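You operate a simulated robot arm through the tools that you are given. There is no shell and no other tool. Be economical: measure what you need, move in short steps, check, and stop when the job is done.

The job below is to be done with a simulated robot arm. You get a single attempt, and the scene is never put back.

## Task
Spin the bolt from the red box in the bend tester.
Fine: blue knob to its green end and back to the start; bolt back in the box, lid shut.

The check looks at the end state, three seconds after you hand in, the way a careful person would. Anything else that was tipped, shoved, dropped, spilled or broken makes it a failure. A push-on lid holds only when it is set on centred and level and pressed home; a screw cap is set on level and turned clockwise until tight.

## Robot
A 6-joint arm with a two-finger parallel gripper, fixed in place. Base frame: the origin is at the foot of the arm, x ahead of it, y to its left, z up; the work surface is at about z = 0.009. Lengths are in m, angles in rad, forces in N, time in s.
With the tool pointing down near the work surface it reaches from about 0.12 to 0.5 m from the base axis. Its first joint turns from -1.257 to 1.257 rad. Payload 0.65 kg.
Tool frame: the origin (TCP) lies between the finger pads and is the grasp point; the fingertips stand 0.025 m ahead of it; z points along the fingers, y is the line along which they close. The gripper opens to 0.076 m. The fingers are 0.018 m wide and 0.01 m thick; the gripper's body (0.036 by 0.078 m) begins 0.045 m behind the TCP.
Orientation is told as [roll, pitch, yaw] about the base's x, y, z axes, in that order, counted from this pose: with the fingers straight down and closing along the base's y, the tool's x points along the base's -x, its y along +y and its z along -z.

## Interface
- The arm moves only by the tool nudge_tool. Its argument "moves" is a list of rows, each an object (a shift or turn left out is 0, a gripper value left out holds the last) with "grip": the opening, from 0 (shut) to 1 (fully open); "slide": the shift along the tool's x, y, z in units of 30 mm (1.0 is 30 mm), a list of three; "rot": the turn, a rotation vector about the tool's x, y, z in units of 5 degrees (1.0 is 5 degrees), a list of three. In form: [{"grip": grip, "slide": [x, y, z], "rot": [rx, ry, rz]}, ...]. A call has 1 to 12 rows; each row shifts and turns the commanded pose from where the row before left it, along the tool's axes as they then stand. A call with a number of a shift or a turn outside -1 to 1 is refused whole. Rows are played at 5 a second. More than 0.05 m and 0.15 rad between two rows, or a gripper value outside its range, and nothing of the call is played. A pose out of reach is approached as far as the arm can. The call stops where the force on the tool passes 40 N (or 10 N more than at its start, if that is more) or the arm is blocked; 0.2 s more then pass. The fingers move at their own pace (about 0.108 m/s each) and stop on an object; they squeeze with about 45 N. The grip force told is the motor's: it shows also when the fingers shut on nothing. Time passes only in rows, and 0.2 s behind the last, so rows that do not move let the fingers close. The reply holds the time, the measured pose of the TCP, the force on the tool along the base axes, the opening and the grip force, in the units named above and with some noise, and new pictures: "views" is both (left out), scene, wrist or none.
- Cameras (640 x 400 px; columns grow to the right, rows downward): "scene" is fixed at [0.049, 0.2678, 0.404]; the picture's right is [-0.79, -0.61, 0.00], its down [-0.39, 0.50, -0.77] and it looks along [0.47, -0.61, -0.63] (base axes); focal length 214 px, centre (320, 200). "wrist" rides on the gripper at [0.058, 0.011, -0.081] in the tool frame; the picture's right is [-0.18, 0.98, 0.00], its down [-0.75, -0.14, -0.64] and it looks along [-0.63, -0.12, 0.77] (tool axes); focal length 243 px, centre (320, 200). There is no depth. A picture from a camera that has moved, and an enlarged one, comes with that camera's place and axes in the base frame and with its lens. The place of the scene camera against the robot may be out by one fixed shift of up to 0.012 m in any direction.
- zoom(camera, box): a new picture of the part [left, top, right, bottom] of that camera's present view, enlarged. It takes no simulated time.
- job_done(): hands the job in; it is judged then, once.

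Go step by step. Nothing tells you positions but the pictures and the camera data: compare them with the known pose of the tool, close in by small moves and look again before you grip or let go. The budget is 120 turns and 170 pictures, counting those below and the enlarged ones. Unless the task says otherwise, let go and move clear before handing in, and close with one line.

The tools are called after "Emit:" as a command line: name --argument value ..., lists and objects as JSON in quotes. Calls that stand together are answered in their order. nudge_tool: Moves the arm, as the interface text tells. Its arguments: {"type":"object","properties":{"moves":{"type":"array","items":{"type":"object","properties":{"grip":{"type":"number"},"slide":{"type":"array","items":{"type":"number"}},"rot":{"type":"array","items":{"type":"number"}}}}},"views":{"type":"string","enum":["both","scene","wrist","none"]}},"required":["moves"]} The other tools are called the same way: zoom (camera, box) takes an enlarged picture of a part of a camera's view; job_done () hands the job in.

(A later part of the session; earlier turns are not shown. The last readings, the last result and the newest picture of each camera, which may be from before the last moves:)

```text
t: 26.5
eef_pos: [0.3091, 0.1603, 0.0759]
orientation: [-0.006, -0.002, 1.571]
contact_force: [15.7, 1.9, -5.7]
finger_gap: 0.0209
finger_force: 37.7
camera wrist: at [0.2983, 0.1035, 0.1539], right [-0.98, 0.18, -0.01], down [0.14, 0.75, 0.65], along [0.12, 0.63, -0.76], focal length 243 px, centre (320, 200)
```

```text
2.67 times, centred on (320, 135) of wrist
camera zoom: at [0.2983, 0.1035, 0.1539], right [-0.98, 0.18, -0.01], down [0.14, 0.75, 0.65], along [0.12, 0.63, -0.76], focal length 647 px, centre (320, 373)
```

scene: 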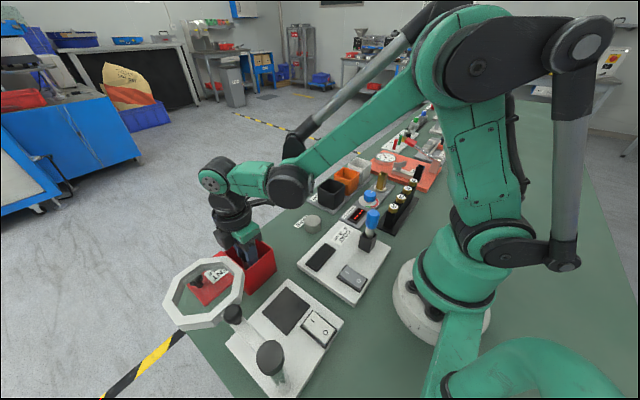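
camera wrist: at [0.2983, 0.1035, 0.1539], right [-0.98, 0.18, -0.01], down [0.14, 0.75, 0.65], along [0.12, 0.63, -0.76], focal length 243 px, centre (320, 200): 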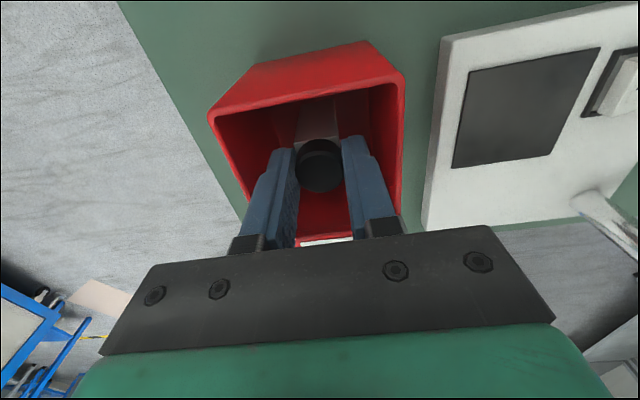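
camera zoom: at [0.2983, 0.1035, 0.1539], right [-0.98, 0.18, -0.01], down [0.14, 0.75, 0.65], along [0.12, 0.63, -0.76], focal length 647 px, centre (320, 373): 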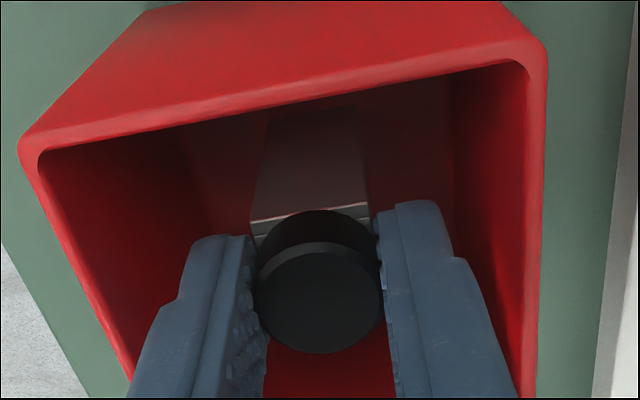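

Gripped (20.9 mm). Relieve the sideways load and lift a bit.

Emit:
nudge_tool --moves '[{"slide": [0, -0.04, 0]}, {"slide": [0, 0, -0.2]}, {"slide": [0, 0, -0.3]}, {"slide": [0, 0, -0.5]}, {}]'

Emit:
zoom --camera "scene" --box '[190, 200, 310, 300]'

```text
t: 27.7
eef_pos: [0.3102, 0.1583, 0.104]
orientation: [-0.003, -0.001, 1.57]
contact_force: [0.3, 0.6, -0.7]
finger_gap: 0.0206
finger_force: 38.0
camera wrist: at [0.2993, 0.1028, 0.1837], right [-0.98, 0.18, 0.0], down [0.14, 0.75, 0.65], along [0.12, 0.63, -0.76], focal length 243 px, centre (320, 200)
```

scene: 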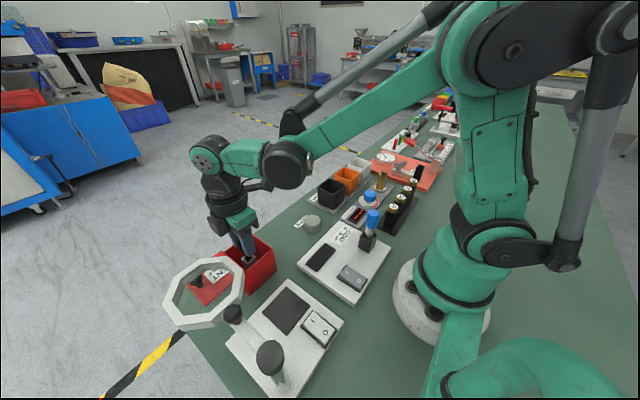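
wrist: 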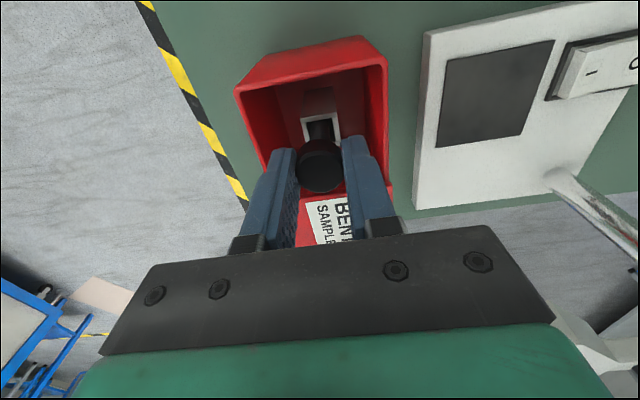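

```text
4.00 times, centred on (250, 250) of scene
camera zoom: at [0.049, 0.2678, 0.4039], right [-0.79, -0.61, 0.0], down [-0.39, 0.5, -0.77], along [0.47, -0.61, -0.63], focal length 858 px, centre (600, 0)
```

zoom: 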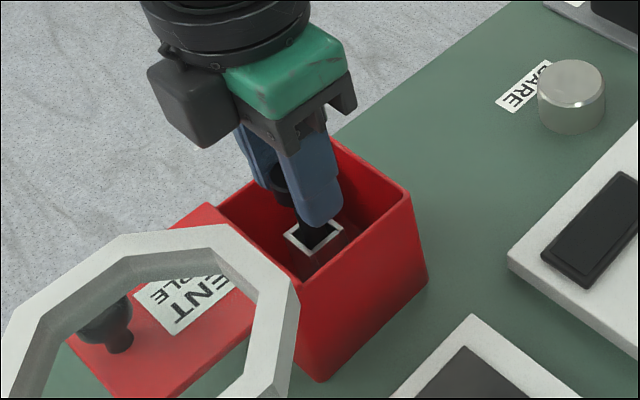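

The bolt comes out of a square sleeve in the box. Lift clear.

Emit:
nudge_tool --moves '[{"slide": [0, 0, -0.9]}, {"slide": [0, 0, -0.9]}, {"slide": [0, 0, -0.9]}, {}]'

Emit:
zoom --camera "scene" --box '[170, 180, 290, 280]'

Emit:
zoom --camera "wrist" --box '[220, 20, 420, 200]'

```text
t: 28.7
eef_pos: [0.31, 0.1585, 0.1851]
orientation: [-0.004, -0.003, 1.572]
contact_force: [0.0, 0.6, -0.5]
finger_gap: 0.0208
finger_force: 38.1
camera wrist: at [0.2983, 0.1032, 0.265], right [-0.98, 0.18, 0.0], down [0.14, 0.75, 0.65], along [0.12, 0.63, -0.76], focal length 243 px, centre (320, 200)
```

scene: 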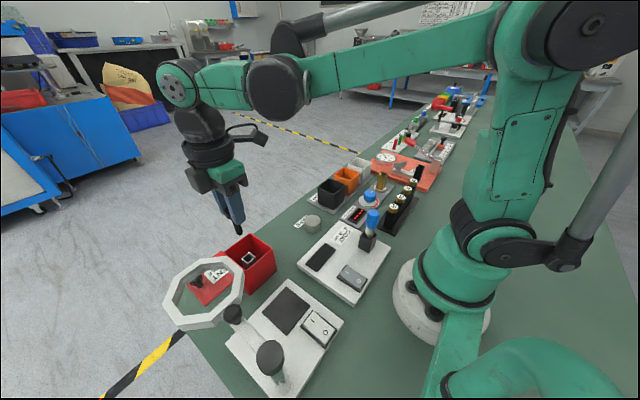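
wrist: 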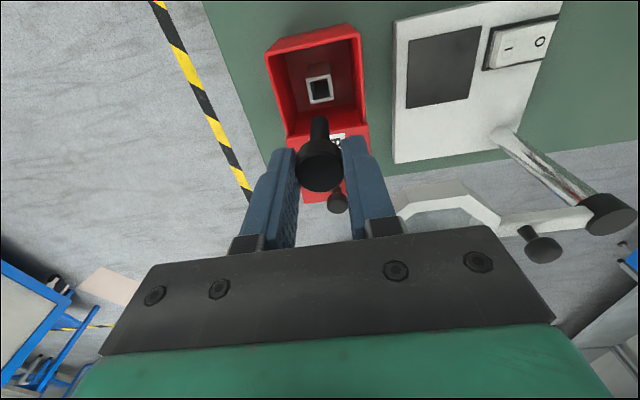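

```text
4.00 times, centred on (230, 230) of scene
camera zoom: at [0.049, 0.2678, 0.4039], right [-0.79, -0.61, 0.0], down [-0.39, 0.5, -0.77], along [0.47, -0.61, -0.63], focal length 858 px, centre (680, 80)
```

zoom: 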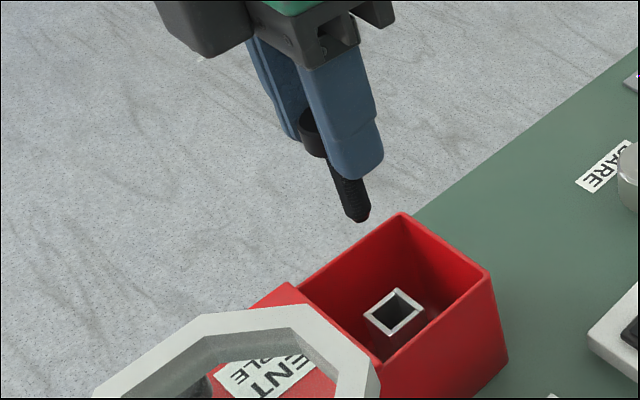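

```text
2.22 times, centred on (320, 110) of wrist
camera zoom: at [0.2983, 0.1032, 0.265], right [-0.98, 0.18, 0.0], down [0.14, 0.75, 0.65], along [0.12, 0.63, -0.76], focal length 539 px, centre (320, 400)
```

zoom: 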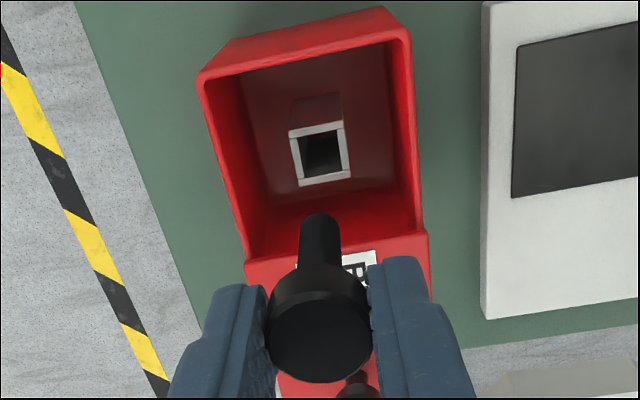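

The bolt (round shaft ~10 mm, ~40 mm long) is out. Raise, turn back to yaw 0 and carry it toward the tester (socket near (0.228, −0.258)).

Emit:
nudge_tool --moves '[{"slide": [0, 0, -0.9]}, {"slide": [0, 0, -0.9]}, {"slide": [0, 0, -0.9], "rot": [0, 0, 1]}, {"rot": [0, 0, 1]}, {"rot": [0, 0, 1]}, {"rot": [0, 0, 1]}, {"rot": [0, 0, 1]}, {"rot": [0, 0, 1]}, {"rot": [0, 0, 1]}, {"rot": [0, 0, 1]}, {"rot": [0, 0, 1]}, {"rot": [0, 0, 1]}]' --views "none"

Emit:
nudge_tool --moves '[{"rot": [0, 0, 1]}, {"rot": [0, 0, 1]}, {"rot": [0, 0, 1]}, {"rot": [0, 0, 1]}, {"rot": [0, 0, 1]}, {"rot": [0, 0, 1]}, {"rot": [0, 0, 1]}, {"rot": [0, 0, 1]}, {"slide": [0.4, -1, 0]}, {"slide": [0.4, -1, 0]}, {"slide": [0.4, -1, 0]}, {"slide": [0.4, -1, 0]}]' --views "scene"

Emit:
nudge_tool --moves '[{"slide": [0.4, -1, 0]}, {"slide": [0.4, -1, 0]}, {"slide": [0.4, -1, 0]}, {"slide": [0.4, -1, 0]}, {"slide": [0.4, -1, 0]}, {"slide": [0.4, -1, 0]}, {"slide": [0.2, -1, 0]}, {}]' --views "both"

```text
t: 31.3
eef_pos: [0.3111, 0.1597, 0.2652]
orientation: [-0.002, -0.005, 0.697]
contact_force: [-0.1, 0.5, -1.9]
finger_gap: 0.0204
finger_force: 37.7
```

```text
t: 33.9
eef_pos: [0.2635, 0.0392, 0.2646]
orientation: [0.002, -0.003, 0.0]
contact_force: [0.3, 0.5, -0.4]
finger_gap: 0.0205
finger_force: 37.8
```

scene: 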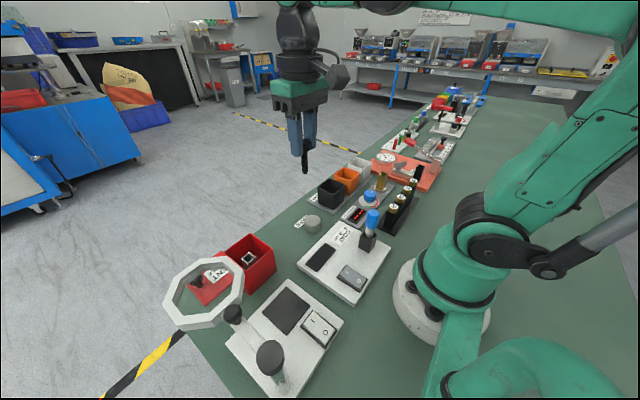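

```text
t: 35.7
eef_pos: [0.1814, -0.1716, 0.2644]
orientation: [0.003, -0.003, 0.0]
contact_force: [-0.3, -0.8, -0.2]
finger_gap: 0.0206
finger_force: 38.4
camera wrist: at [0.1225, -0.1594, 0.3446], right [0.18, 0.98, 0.0], down [0.75, -0.14, 0.65], along [0.64, -0.12, -0.76], focal length 243 px, centre (320, 200)
```

scene: 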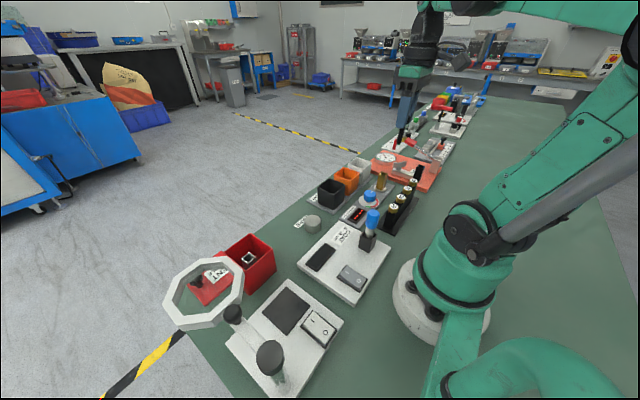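
wrist: 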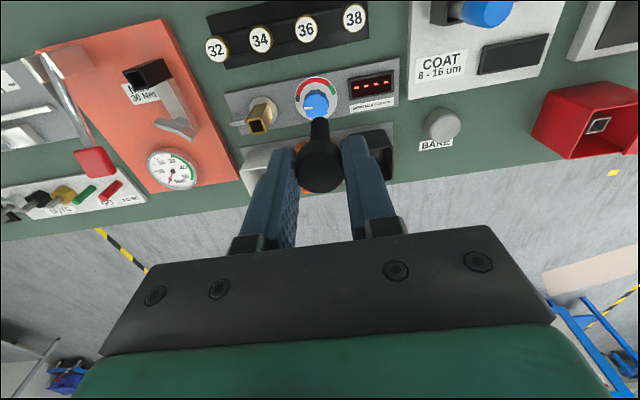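

Emit:
zoom --camera "wrist" --box '[210, 60, 410, 185]'

Emit:
zoom --camera "scene" --box '[320, 150, 440, 225]'

```text
3.20 times, centred on (310, 122) of wrist
camera zoom: at [0.1225, -0.1594, 0.3446], right [0.18, 0.98, 0.0], down [0.75, -0.14, 0.65], along [0.64, -0.12, -0.76], focal length 776 px, centre (352, 448)
```

zoom: 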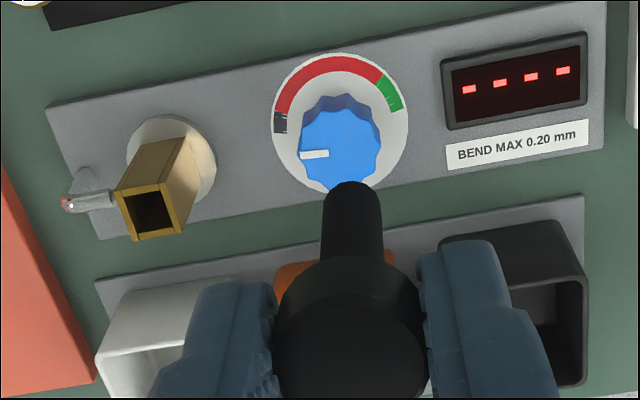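

```text
5.33 times, centred on (380, 188) of scene
camera zoom: at [0.049, 0.2678, 0.404], right [-0.79, -0.61, 0.0], down [-0.39, 0.5, -0.77], along [0.47, -0.61, -0.63], focal length 1144 px, centre (0, 267)
```

zoom: 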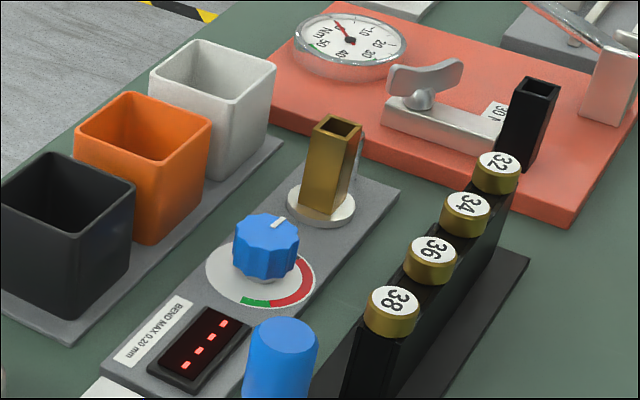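

Socket top at about (0.2295, −0.258, 0.060), hole ~16 mm vs shaft ~11 mm. Dial start is at the black mark, green end about 165° clockwise. Move above the socket.

Emit:
nudge_tool --moves '[{"slide": [-0.55, -0.96, 0]}, {"slide": [-0.55, -0.96, 0]}, {"slide": [-0.5, -0.96, 0]}, {"slide": [0, 0, 0.9]}, {"slide": [0, 0, 0.9]}, {"slide": [0, 0, 0.9]}, {"slide": [0, 0, 0.9]}, {"slide": [0, 0, 0.4]}, {}]'

Emit:
zoom --camera "wrist" --box '[240, 60, 400, 200]'

Emit:
zoom --camera "scene" --box '[330, 120, 450, 220]'

```text
t: 37.7
eef_pos: [0.2308, -0.2577, 0.1441]
orientation: [0.0, -0.004, 0.001]
contact_force: [-0.3, -0.6, -0.8]
finger_gap: 0.0206
finger_force: 38.0
camera wrist: at [0.1727, -0.2464, 0.2249], right [0.18, 0.98, 0.0], down [0.75, -0.14, 0.65], along [0.64, -0.12, -0.76], focal length 243 px, centre (320, 200)
```

scene: 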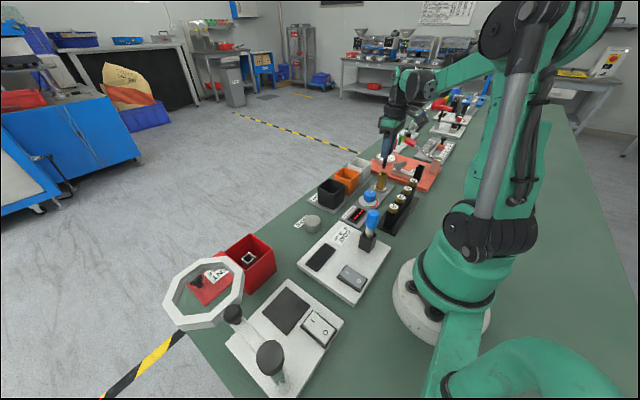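
wrist: 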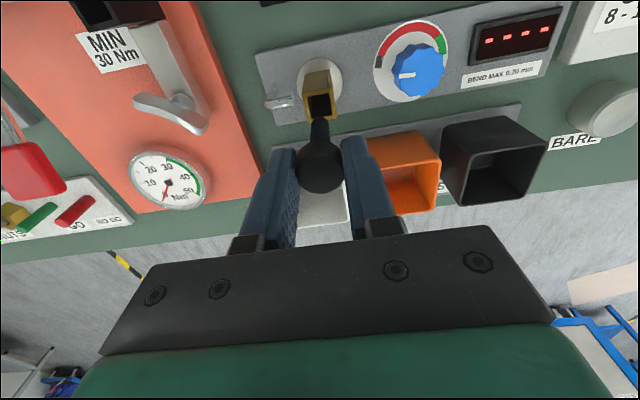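

```text
2.86 times, centred on (320, 130) of wrist
camera zoom: at [0.1727, -0.2464, 0.2249], right [0.18, 0.98, 0.0], down [0.75, -0.14, 0.65], along [0.64, -0.12, -0.76], focal length 693 px, centre (320, 400)
```

zoom: 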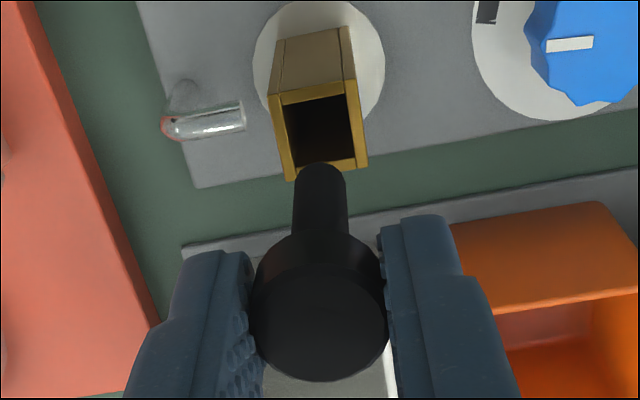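

```text
4.00 times, centred on (390, 170) of scene
camera zoom: at [0.049, 0.2678, 0.404], right [-0.79, -0.61, 0.0], down [-0.39, 0.5, -0.77], along [0.47, -0.61, -0.63], focal length 858 px, centre (40, 320)
```

zoom: 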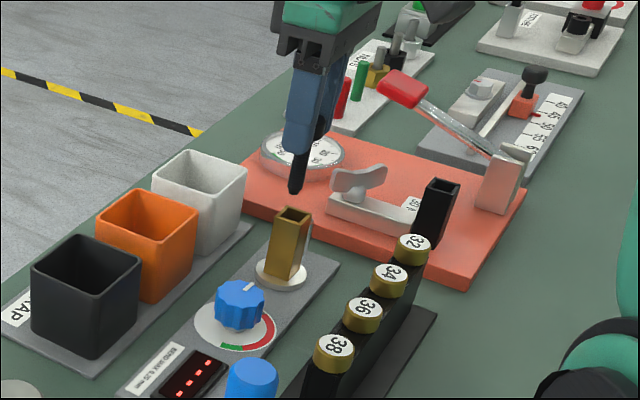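

Aligned within ~1 mm. Lower in steps, watching force.

Emit:
nudge_tool --moves '[{"slide": [0.03, 0.01, 0.3]}, {"slide": [0, 0, 0.3]}, {"slide": [0, 0, 0.3]}, {"slide": [0, 0, 0.3]}, {}]'

Emit:
zoom --camera "wrist" --box '[240, 60, 400, 200]'

Emit:
zoom --camera "scene" --box '[350, 140, 430, 210]'

```text
t: 38.9
eef_pos: [0.231, -0.2559, 0.1084]
orientation: [0.003, -0.001, 0.0]
contact_force: [-20.0, -0.7, 0.8]
finger_gap: 0.0203
finger_force: 37.8
camera wrist: at [0.1734, -0.2443, 0.1885], right [0.18, 0.98, 0.0], down [0.75, -0.14, 0.64], along [0.63, -0.12, -0.76], focal length 243 px, centre (320, 200)
```

scene: 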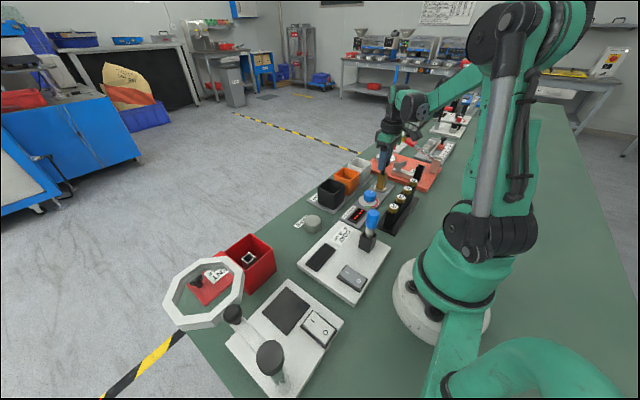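
wrist: 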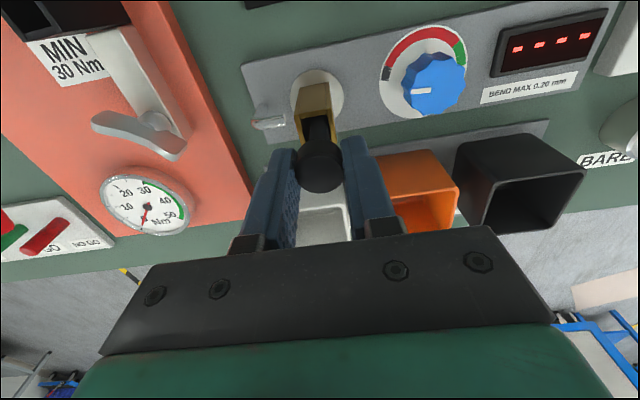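

```text
2.86 times, centred on (320, 130) of wrist
camera zoom: at [0.1734, -0.2443, 0.1885], right [0.18, 0.98, 0.0], down [0.75, -0.14, 0.64], along [0.63, -0.12, -0.76], focal length 693 px, centre (320, 400)
```

zoom: 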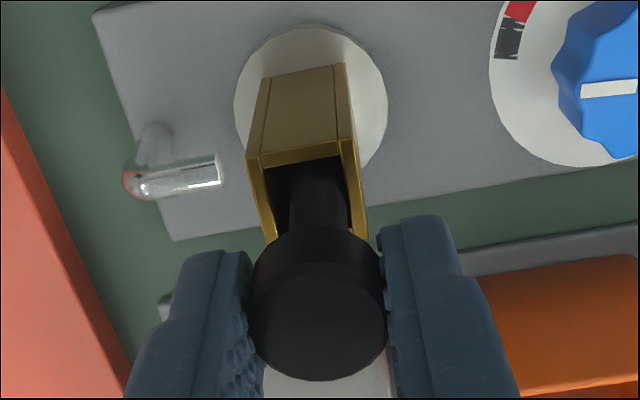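

```text
5.71 times, centred on (390, 175) of scene
camera zoom: at [0.049, 0.2678, 0.4039], right [-0.79, -0.61, 0.0], down [-0.39, 0.5, -0.77], along [0.47, -0.61, -0.63], focal length 1226 px, centre (-80, 343)
```

zoom: 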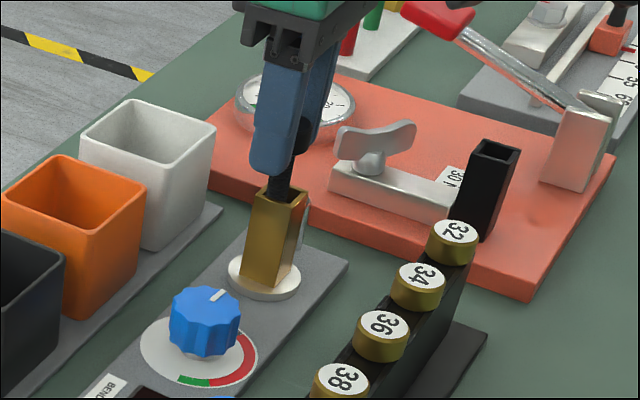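

The shaft is in but pressing the +x wall. Shift −x 2 mm and continue down.

Emit:
nudge_tool --moves '[{"slide": [0.08, -0.02, 0]}, {}]' --views "none"

```text
t: 39.5
eef_pos: [0.2308, -0.2575, 0.1075]
orientation: [0.002, -0.007, 0.002]
contact_force: [0.0, -1.0, -0.9]
finger_gap: 0.0207
finger_force: 38.2
```

Emit:
nudge_tool --moves '[{"slide": [0, 0, 0.25]}, {"slide": [0, 0, 0.25]}, {"slide": [0, 0, 0.1]}, {}]' --views "none"

```text
t: 40.5
eef_pos: [0.2299, -0.2571, 0.0887]
orientation: [0.003, -0.003, -0.003]
contact_force: [-0.1, -0.5, -0.7]
finger_gap: 0.0208
finger_force: 38.0
```

Emit:
nudge_tool --moves '[{"slide": [0, 0, 0.07]}, {"slide": [0, 0, 0.07]}, {}]'

Emit:
zoom --camera "scene" --box '[350, 140, 430, 210]'

Emit:
zoom --camera "wrist" --box '[240, 60, 400, 200]'

```text
t: 41.0
eef_pos: [0.2306, -0.2569, 0.0887]
orientation: [0.003, -0.003, 0.002]
contact_force: [0.2, 1.7, 13.4]
finger_gap: 0.0206
finger_force: 38.1
stopped in row 2: the force on the tool passed its limit (the readings are from after the stop); the commanded pose is now the measured one
camera wrist: at [0.1716, -0.2454, 0.1688], right [0.18, 0.98, 0.0], down [0.75, -0.14, 0.64], along [0.63, -0.12, -0.76], focal length 243 px, centre (320, 200)
```

scene: 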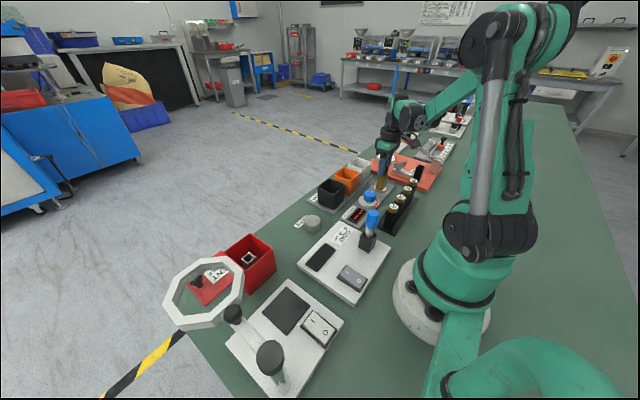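
wrist: 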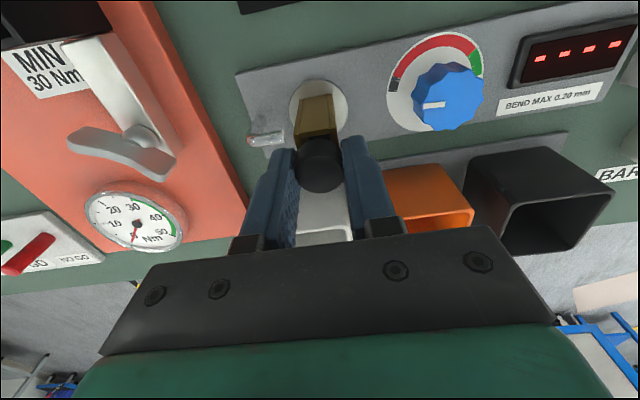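

```text
5.71 times, centred on (390, 175) of scene
camera zoom: at [0.049, 0.2678, 0.4039], right [-0.79, -0.61, 0.0], down [-0.39, 0.5, -0.77], along [0.47, -0.61, -0.63], focal length 1226 px, centre (-80, 343)
```

zoom: 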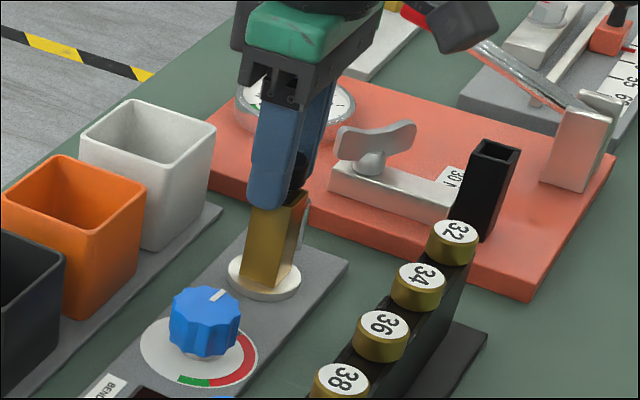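

```text
2.86 times, centred on (320, 130) of wrist
camera zoom: at [0.1716, -0.2454, 0.1688], right [0.18, 0.98, 0.0], down [0.75, -0.14, 0.64], along [0.63, -0.12, -0.76], focal length 693 px, centre (320, 400)
```

zoom: 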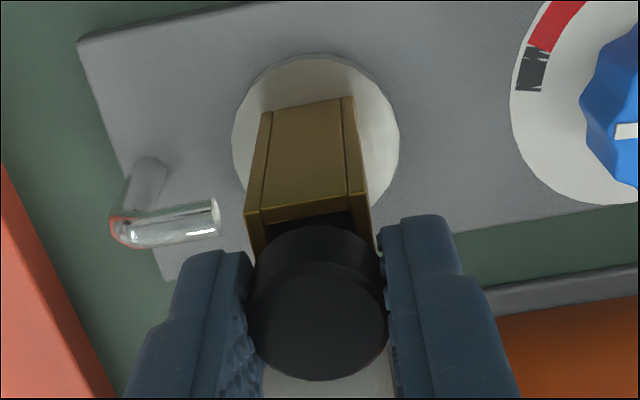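

The head is on the rim. Release and lift away.

Emit:
nudge_tool --moves '[{"grip": 0.35}, {"grip": 0.45}, {"slide": [0, 0, -0.5]}, {"slide": [0, 0, -0.8]}, {"slide": [0, 0, -0.8]}, {}]'

Emit:
zoom --camera "wrist" --box '[220, 50, 460, 200]'

Emit:
zoom --camera "scene" --box '[340, 140, 420, 220]'

```text
t: 42.4
eef_pos: [0.2293, -0.2577, 0.1512]
orientation: [0.003, -0.003, 0.001]
contact_force: [0.3, -0.9, -0.6]
finger_gap: 0.0345
finger_force: 0.0
camera wrist: at [0.1701, -0.2452, 0.2317], right [0.18, 0.98, 0.0], down [0.75, -0.14, 0.64], along [0.63, -0.12, -0.76], focal length 243 px, centre (320, 200)
```

scene: 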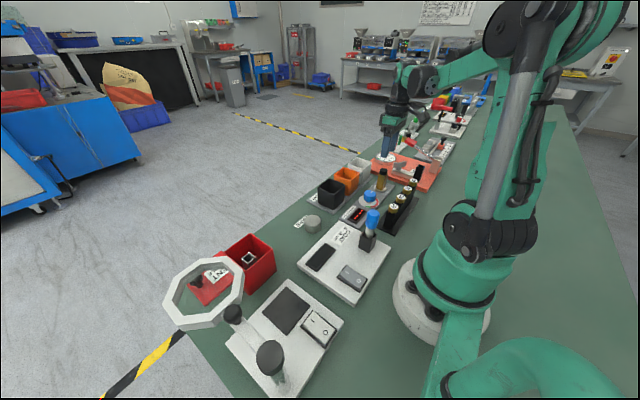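
wrist: 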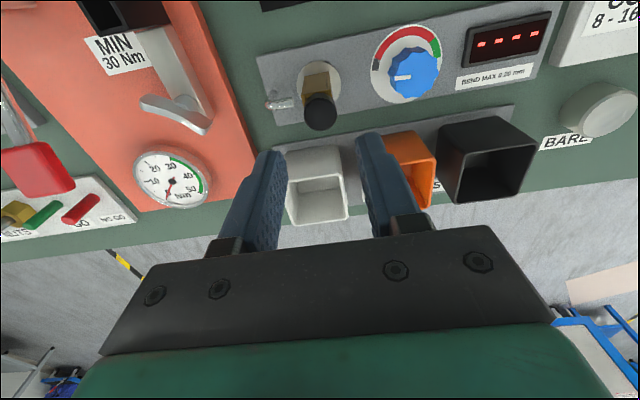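

```text
2.67 times, centred on (340, 125) of wrist
camera zoom: at [0.1701, -0.2452, 0.2317], right [0.18, 0.98, 0.0], down [0.75, -0.14, 0.64], along [0.63, -0.12, -0.76], focal length 647 px, centre (267, 400)
```

zoom: 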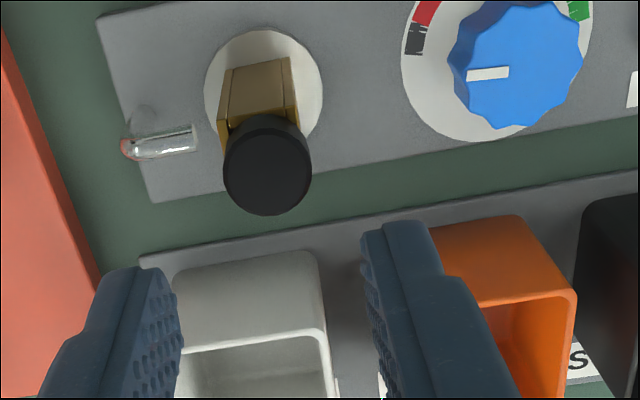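

```text
5.00 times, centred on (380, 180) of scene
camera zoom: at [0.049, 0.2678, 0.404], right [-0.79, -0.61, 0.0], down [-0.39, 0.5, -0.77], along [0.47, -0.61, -0.63], focal length 1072 px, centre (20, 300)
```

zoom: 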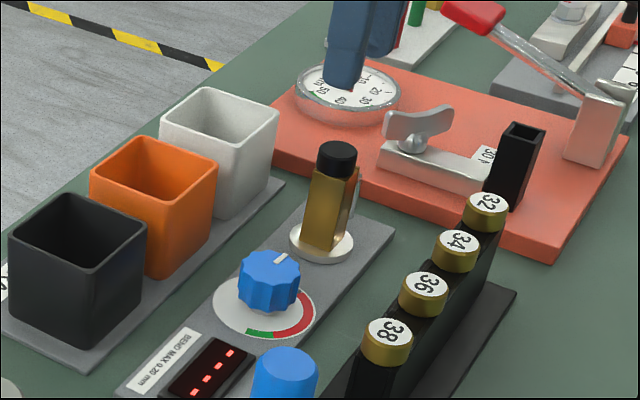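

Bolt is seated upright. Next the blue knob at about (0.228, −0.184), top z≈0.034. Move above it.

Emit:
nudge_tool --moves '[{"slide": [0.05, 0.82, 0], "grip": 0.75}, {"slide": [0, 0.81, 0]}, {"slide": [0, 0.81, 0]}, {}]' --views "wrist"

Emit:
zoom --camera "wrist" --box '[240, 50, 400, 150]'

```text
t: 43.4
eef_pos: [0.2284, -0.1848, 0.1503]
orientation: [0.003, -0.004, 0.0]
contact_force: [0.2, -0.1, -0.2]
finger_gap: 0.057
finger_force: 0.0
camera wrist: at [0.1702, -0.172, 0.2302], right [0.18, 0.98, 0.0], down [0.75, -0.14, 0.65], along [0.63, -0.12, -0.76], focal length 243 px, centre (320, 200)
```

wrist: 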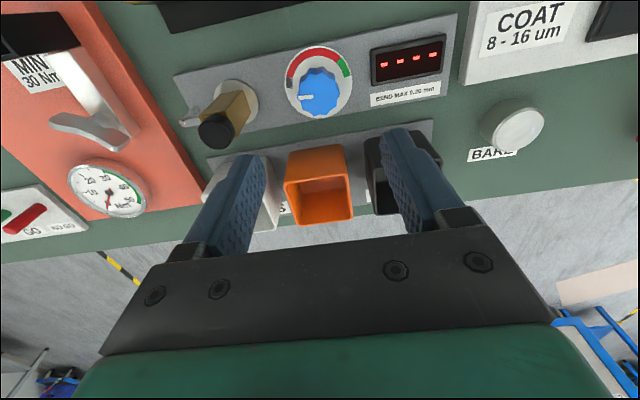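

```text
4.00 times, centred on (320, 100) of wrist
camera zoom: at [0.1702, -0.172, 0.2302], right [0.18, 0.98, 0.0], down [0.75, -0.14, 0.65], along [0.63, -0.12, -0.76], focal length 970 px, centre (320, 600)
```

zoom: 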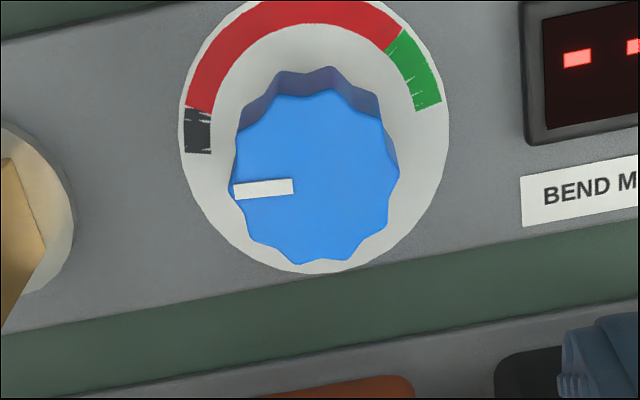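

Travel is about 175° clockwise (from −y via −x to +y). I'll pre-rotate to yaw +45°, descend around the knob and check.

Emit:
nudge_tool --moves '[{"slide": [0.06, 0.02, 0], "rot": [0, 0, -1], "grip": 0.6}, {"rot": [0, 0, -1]}, {"rot": [0, 0, -1]}, {"rot": [0, 0, -1]}, {"rot": [0, 0, -1]}, {"rot": [0, 0, -1]}, {"rot": [0, 0, -1]}, {"rot": [0, 0, -1]}, {"rot": [0, 0, -1]}, {"slide": [0, 0, 0.9]}, {"slide": [0, 0, 0.9]}, {}]'

Emit:
zoom --camera "wrist" --box '[220, 50, 420, 200]'

Emit:
zoom --camera "scene" --box '[330, 150, 420, 230]'

```text
t: 46.0
eef_pos: [0.2273, -0.1834, 0.0976]
orientation: [0.0, -0.005, 0.784]
contact_force: [0.1, 0.0, 0.5]
finger_gap: 0.0455
finger_force: 0.1
camera wrist: at [0.1777, -0.215, 0.1771], right [-0.57, 0.82, 0.0], down [0.63, 0.43, 0.65], along [0.53, 0.37, -0.76], focal length 243 px, centre (320, 200)
```

scene: 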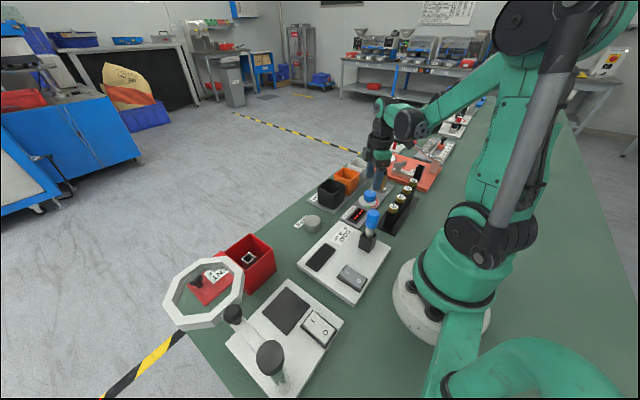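
wrist: 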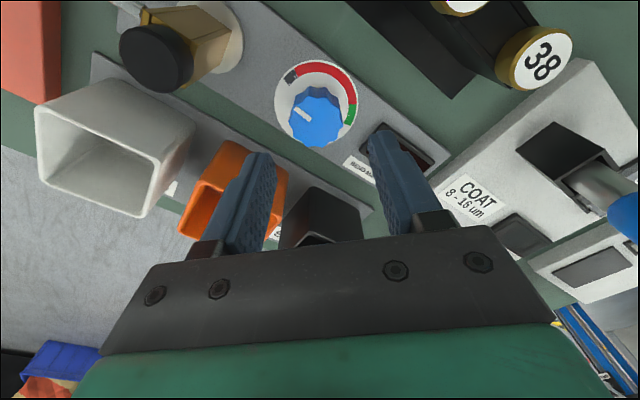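

```text
2.67 times, centred on (320, 125) of wrist
camera zoom: at [0.1777, -0.215, 0.1771], right [-0.57, 0.82, 0.0], down [0.63, 0.43, 0.65], along [0.53, 0.37, -0.76], focal length 647 px, centre (320, 400)
```

zoom: 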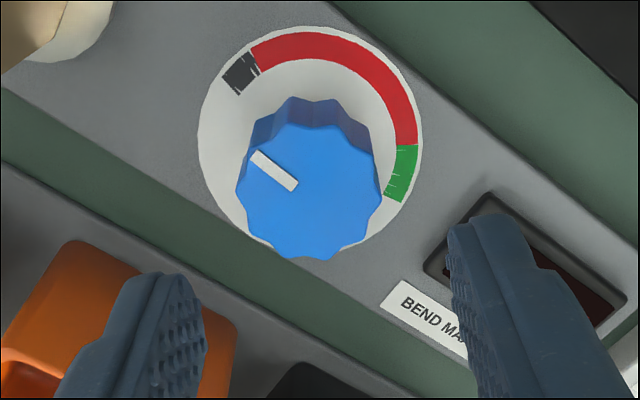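

```text
5.00 times, centred on (375, 190) of scene
camera zoom: at [0.049, 0.2678, 0.404], right [-0.79, -0.61, 0.0], down [-0.39, 0.5, -0.77], along [0.47, -0.61, -0.63], focal length 1072 px, centre (45, 250)
```

zoom: 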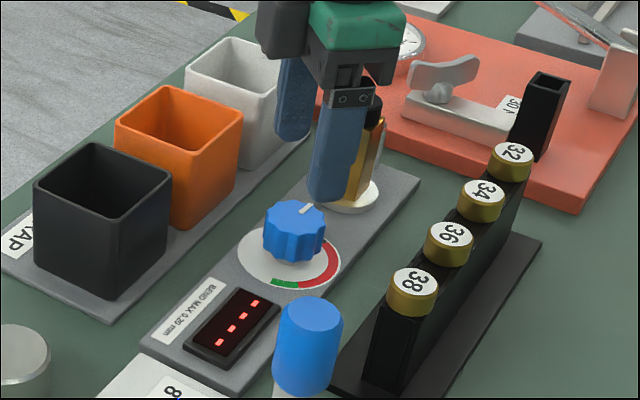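

Emit:
nudge_tool --moves '[{"slide": [0.042, 0.014, 0.6]}, {"slide": [0, 0, 0.5]}, {"slide": [0, 0, 0.5]}, {}]'

Emit:
zoom --camera "wrist" --box '[220, 50, 420, 200]'

Emit:
zoom --camera "scene" --box '[330, 150, 420, 230]'

```text
t: 47.0
eef_pos: [0.2258, -0.1834, 0.0491]
orientation: [0.001, -0.002, 0.785]
contact_force: [-0.6, 0.3, 0.2]
finger_gap: 0.0454
finger_force: 0.1
camera wrist: at [0.1764, -0.2159, 0.1298], right [-0.57, 0.82, 0.0], down [0.63, 0.43, 0.65], along [0.53, 0.37, -0.76], focal length 243 px, centre (320, 200)
```

scene: 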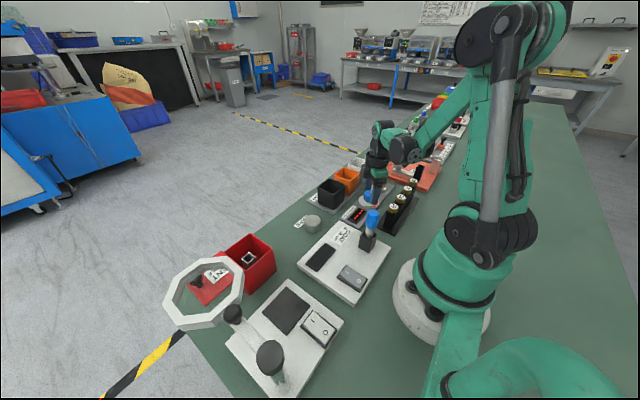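
wrist: 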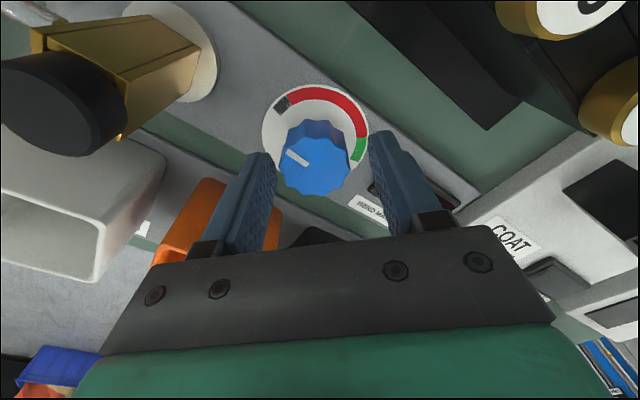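

```text
2.67 times, centred on (320, 125) of wrist
camera zoom: at [0.1764, -0.2159, 0.1298], right [-0.57, 0.82, 0.0], down [0.63, 0.43, 0.65], along [0.53, 0.37, -0.76], focal length 647 px, centre (320, 400)
```

zoom: 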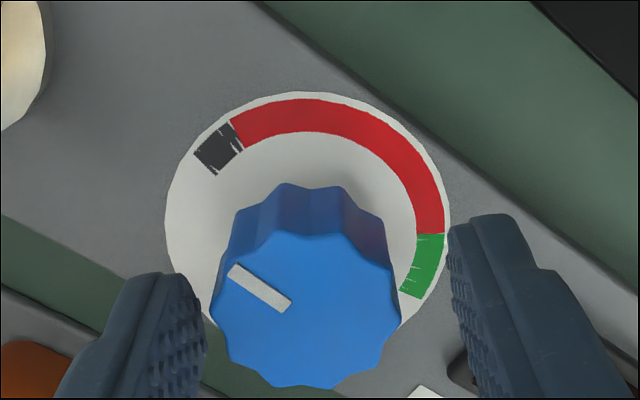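

```text
5.00 times, centred on (375, 190) of scene
camera zoom: at [0.049, 0.2678, 0.404], right [-0.79, -0.61, 0.0], down [-0.39, 0.5, -0.77], along [0.47, -0.61, -0.63], focal length 1072 px, centre (45, 250)
```

zoom: 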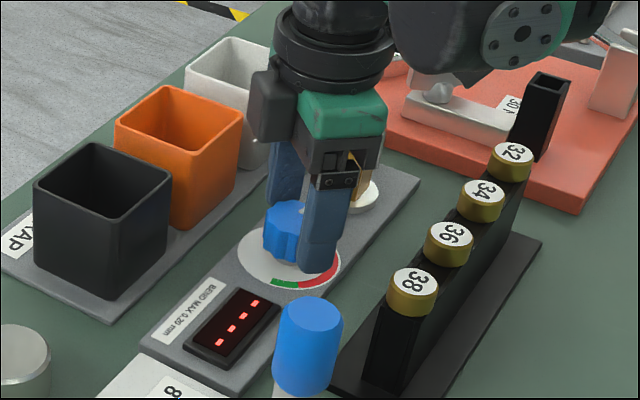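

Centred. Lower 4 mm more and grip the knob.

Emit:
nudge_tool --moves '[{"slide": [0, 0, 0.13]}, {"grip": 0}, {"grip": 0}, {"grip": 0}]' --views "wrist"

```text
t: 48.0
eef_pos: [0.2275, -0.1856, 0.0458]
orientation: [-0.007, -0.003, 0.783]
contact_force: [2.7, -2.8, 0.5]
finger_gap: 0.0319
finger_force: 45.5
stopped in row 4: the force on the tool passed its limit (the readings are from after the stop); the commanded pose is now the measured one
camera wrist: at [0.1772, -0.2174, 0.1257], right [-0.56, 0.83, -0.01], down [0.63, 0.43, 0.65], along [0.54, 0.36, -0.76], focal length 243 px, centre (320, 200)
```

wrist: 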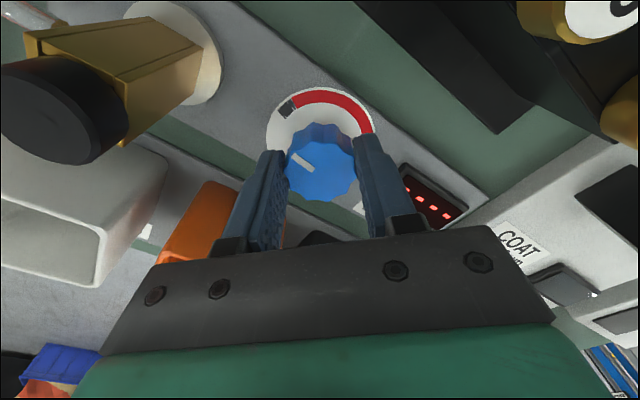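

Gripped; it self-centred. Turn clockwise 20° first and check.

Emit:
nudge_tool --moves '[{"rot": [0, 0, 1]}, {"rot": [0, 0, 1]}, {"rot": [0, 0, 1]}, {"rot": [0, 0, 1]}, {}]' --views "wrist"

```text
t: 49.2
eef_pos: [0.2263, -0.1867, 0.047]
orientation: [-0.005, -0.006, 0.434]
contact_force: [-4.0, 13.4, -9.2]
finger_gap: 0.0319
finger_force: 44.7
camera wrist: at [0.1685, -0.1985, 0.1259], right [-0.25, 0.97, 0.0], down [0.74, 0.19, 0.65], along [0.63, 0.16, -0.76], focal length 243 px, centre (320, 200)
```

wrist: 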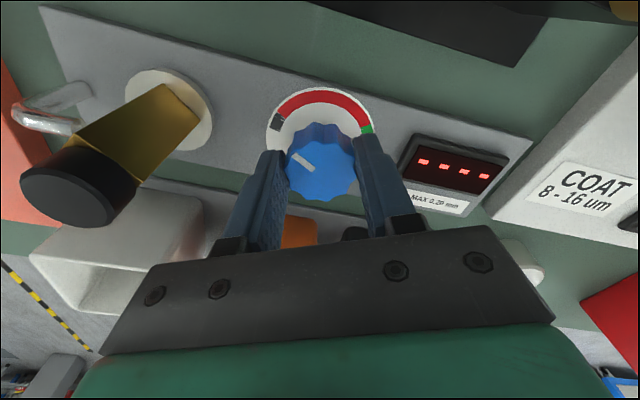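

The knob turns with me. Continue, relieving the side load a little.

Emit:
nudge_tool --moves '[{"slide": [-0.01, 0.025, 0], "rot": [0, 0, 1]}, {"rot": [0, 0, 1]}, {"rot": [0, 0, 1]}, {"rot": [0, 0, 1]}, {"rot": [0, 0, 1]}, {"rot": [0, 0, 1]}, {"rot": [0, 0, 1]}, {"rot": [0, 0, 1]}, {"rot": [0, 0, 1]}, {"rot": [0, 0, 1]}, {}]' --views "wrist"

```text
t: 51.6
eef_pos: [0.2255, -0.1851, 0.045]
orientation: [0.002, -0.009, -0.439]
contact_force: [5.5, 22.9, -16.6]
finger_gap: 0.0316
finger_force: 45.1
camera wrist: at [0.1777, -0.1481, 0.1253], right [0.58, 0.81, 0.0], down [0.62, -0.45, 0.65], along [0.53, -0.38, -0.76], focal length 243 px, centre (320, 200)
```

wrist: 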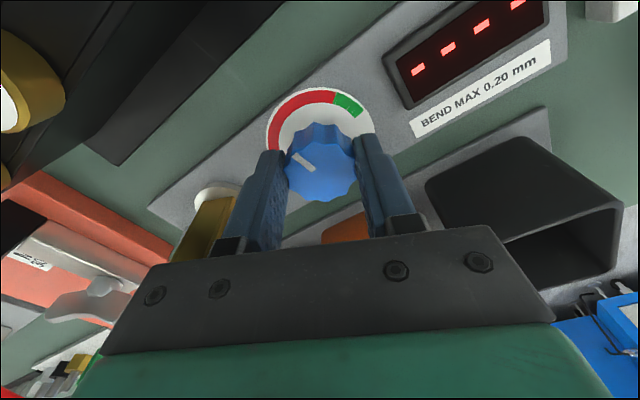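

Emit:
nudge_tool --moves '[{"slide": [0.017, 0.036, 0.02], "rot": [0, 0, 1]}, {"rot": [0, 0, 1]}, {"rot": [0, 0, 1]}, {"rot": [0, 0, 1]}, {"rot": [0, 0, 1]}, {"rot": [0, 0, 1]}, {"rot": [0, 0, 1]}, {"rot": [0, 0, 1]}, {"rot": [0, 0, 1]}, {"rot": [0, 0, 1]}, {}]' --views "wrist"

```text
t: 52.8
eef_pos: [0.2274, -0.1843, 0.045]
orientation: [0.006, -0.01, -0.884]
contact_force: [-0.6, 2.3, 6.5]
finger_gap: 0.0316
finger_force: 44.4
stopped in row 6: the force on the tool passed its limit (the readings are from after the stop); the commanded pose is now the measured one
camera wrist: at [0.1974, -0.13, 0.1244], right [0.88, 0.48, 0.01], down [0.36, -0.67, 0.65], along [0.32, -0.57, -0.76], focal length 243 px, centre (320, 200)
```

wrist: 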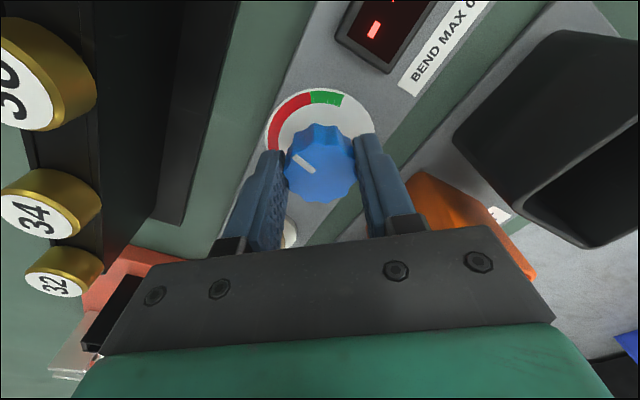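

Side load reset. Continue.

Emit:
nudge_tool --moves '[{"rot": [0, 0, 1]}, {"rot": [0, 0, 1]}, {"rot": [0, 0, 1]}, {"rot": [0, 0, 1]}, {}]' --views "none"

```text
t: 54.0
eef_pos: [0.2272, -0.185, 0.0451]
orientation: [0.01, -0.002, -1.233]
contact_force: [8.8, 18.6, -26.8]
finger_gap: 0.0316
finger_force: 44.7
```

Emit:
nudge_tool --moves '[{"slide": [0.025, 0.02, 0.03]}, {"rot": [0, 0, 1]}, {"rot": [0, 0, 1]}, {"rot": [0, 0, 1]}, {"rot": [0, 0, 1]}, {}]' --views "wrist"

```text
t: 55.4
eef_pos: [0.2277, -0.184, 0.0422]
orientation: [0.015, -0.003, -1.582]
contact_force: [41.5, 2.6, -13.1]
finger_gap: 0.0319
finger_force: 44.2
camera wrist: at [0.238, -0.1233, 0.1233], right [0.98, -0.19, 0.02], down [-0.16, -0.75, 0.64], along [-0.11, -0.63, -0.77], focal length 243 px, centre (320, 200)
```

wrist: 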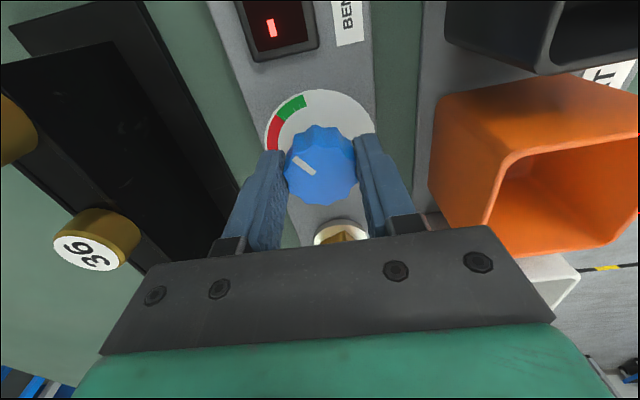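

Emit:
nudge_tool --moves '[{"slide": [0, 0.05, 0.015]}, {"rot": [0, 0, 1]}, {"rot": [0, 0, 1]}, {"rot": [0, 0, 1]}, {}]' --views "none"

```text
t: 56.6
eef_pos: [0.2281, -0.1843, 0.0418]
orientation: [0.011, -0.001, -1.846]
contact_force: [17.4, 1.4, 31.9]
finger_gap: 0.0316
finger_force: 45.1
```

Emit:
nudge_tool --moves '[{"slide": [0.006, 0.02, -0.03]}, {"rot": [0, 0, 1]}, {"rot": [0, 0, 1]}, {"rot": [0, 0, 1]}, {}]' --views "wrist"

Emit:
zoom --camera "wrist" --box '[220, 60, 420, 220]'

Emit:
zoom --camera "scene" --box '[330, 150, 420, 230]'

```text
t: 57.8
eef_pos: [0.2287, -0.1835, 0.0445]
orientation: [0.008, 0.002, -2.107]
contact_force: [-13.9, -7.3, -27.9]
finger_gap: 0.0317
finger_force: 44.6
camera wrist: at [0.2673, -0.137, 0.1244], right [0.75, -0.66, 0.01], down [-0.51, -0.57, 0.64], along [-0.42, -0.49, -0.77], focal length 243 px, centre (320, 200)
```

wrist: 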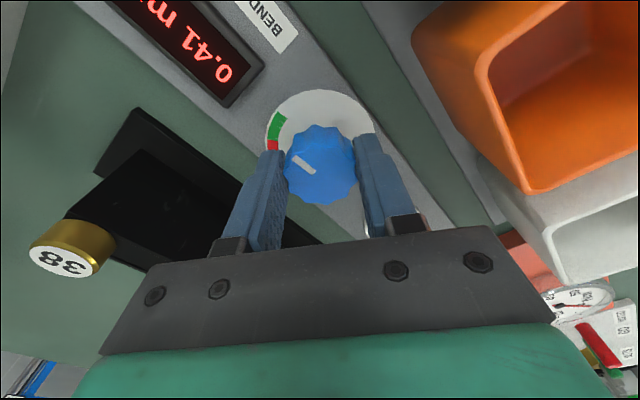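

```text
2.50 times, centred on (320, 140) of wrist
camera zoom: at [0.2673, -0.137, 0.1244], right [0.75, -0.66, 0.01], down [-0.51, -0.57, 0.64], along [-0.42, -0.49, -0.77], focal length 606 px, centre (320, 350)
```

zoom: 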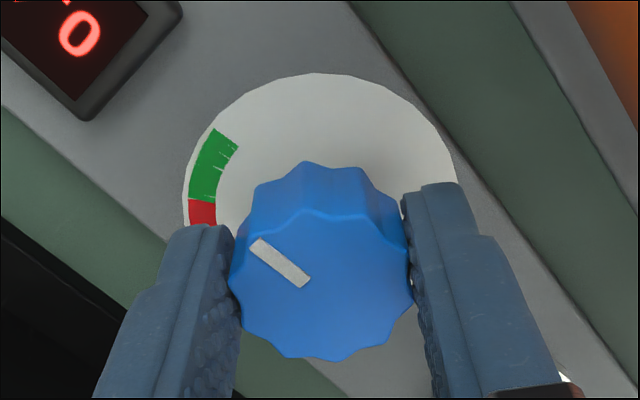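

```text
5.00 times, centred on (375, 190) of scene
camera zoom: at [0.0491, 0.2677, 0.404], right [-0.79, -0.61, 0.0], down [-0.39, 0.5, -0.77], along [0.47, -0.61, -0.63], focal length 1072 px, centre (45, 250)
```

zoom: 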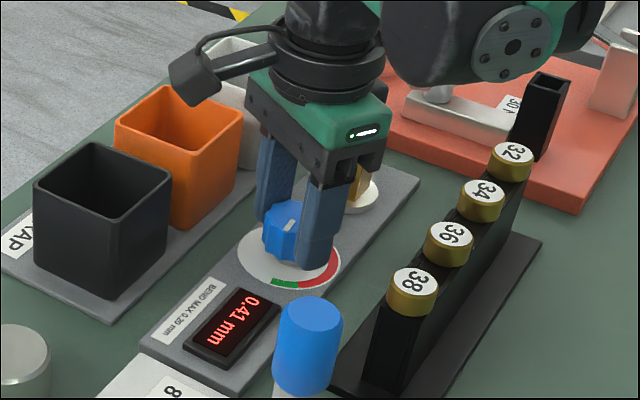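

The display reads 0.41 mm with the pointer in green. Turn the last few degrees to the green end.

Emit:
nudge_tool --moves '[{"slide": [0.0, -0.02, 0.025]}, {"rot": [0, 0, 1]}, {"rot": [0, 0, 0.8]}, {}]' --views "wrist"

Emit:
zoom --camera "wrist" --box '[220, 60, 420, 220]'

```text
t: 58.8
eef_pos: [0.2295, -0.1804, 0.0431]
orientation: [0.014, 0.008, -2.262]
contact_force: [24.7, 3.3, -14.1]
finger_gap: 0.0325
finger_force: 44.8
camera wrist: at [0.2743, -0.1424, 0.124], right [0.64, -0.77, 0.01], down [-0.6, -0.49, 0.63], along [-0.48, -0.41, -0.77], focal length 243 px, centre (320, 200)
```

wrist: 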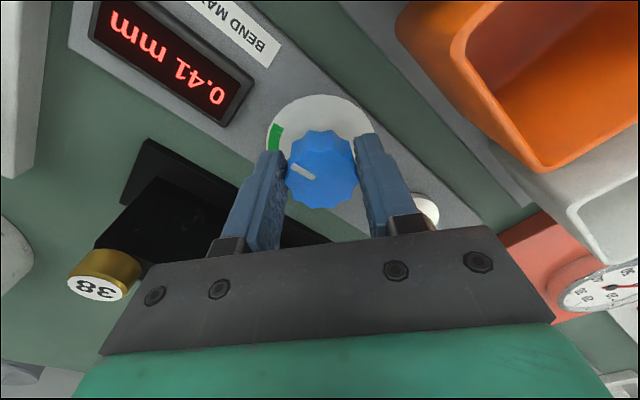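

```text
2.50 times, centred on (320, 140) of wrist
camera zoom: at [0.2743, -0.1424, 0.124], right [0.64, -0.77, 0.01], down [-0.6, -0.49, 0.63], along [-0.48, -0.41, -0.77], focal length 606 px, centre (320, 350)
```

zoom: 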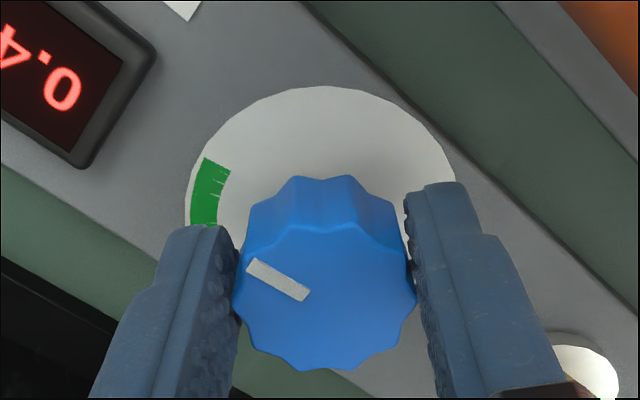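

The knob hit its stop at the green end (grip slipped slightly). Now turn back counter-clockwise in stages.

Emit:
nudge_tool --moves '[{"slide": [0.017, 0.02, 0.015], "rot": [0, 0, -1]}, {"rot": [0, 0, -1]}, {"rot": [0, 0, -1]}, {"rot": [0, 0, -1]}, {}]' --views "none"

```text
t: 60.0
eef_pos: [0.2287, -0.1827, 0.042]
orientation: [0.007, 0.002, -1.911]
contact_force: [-19.3, 18.0, 0.3]
finger_gap: 0.0325
finger_force: 45.5
```

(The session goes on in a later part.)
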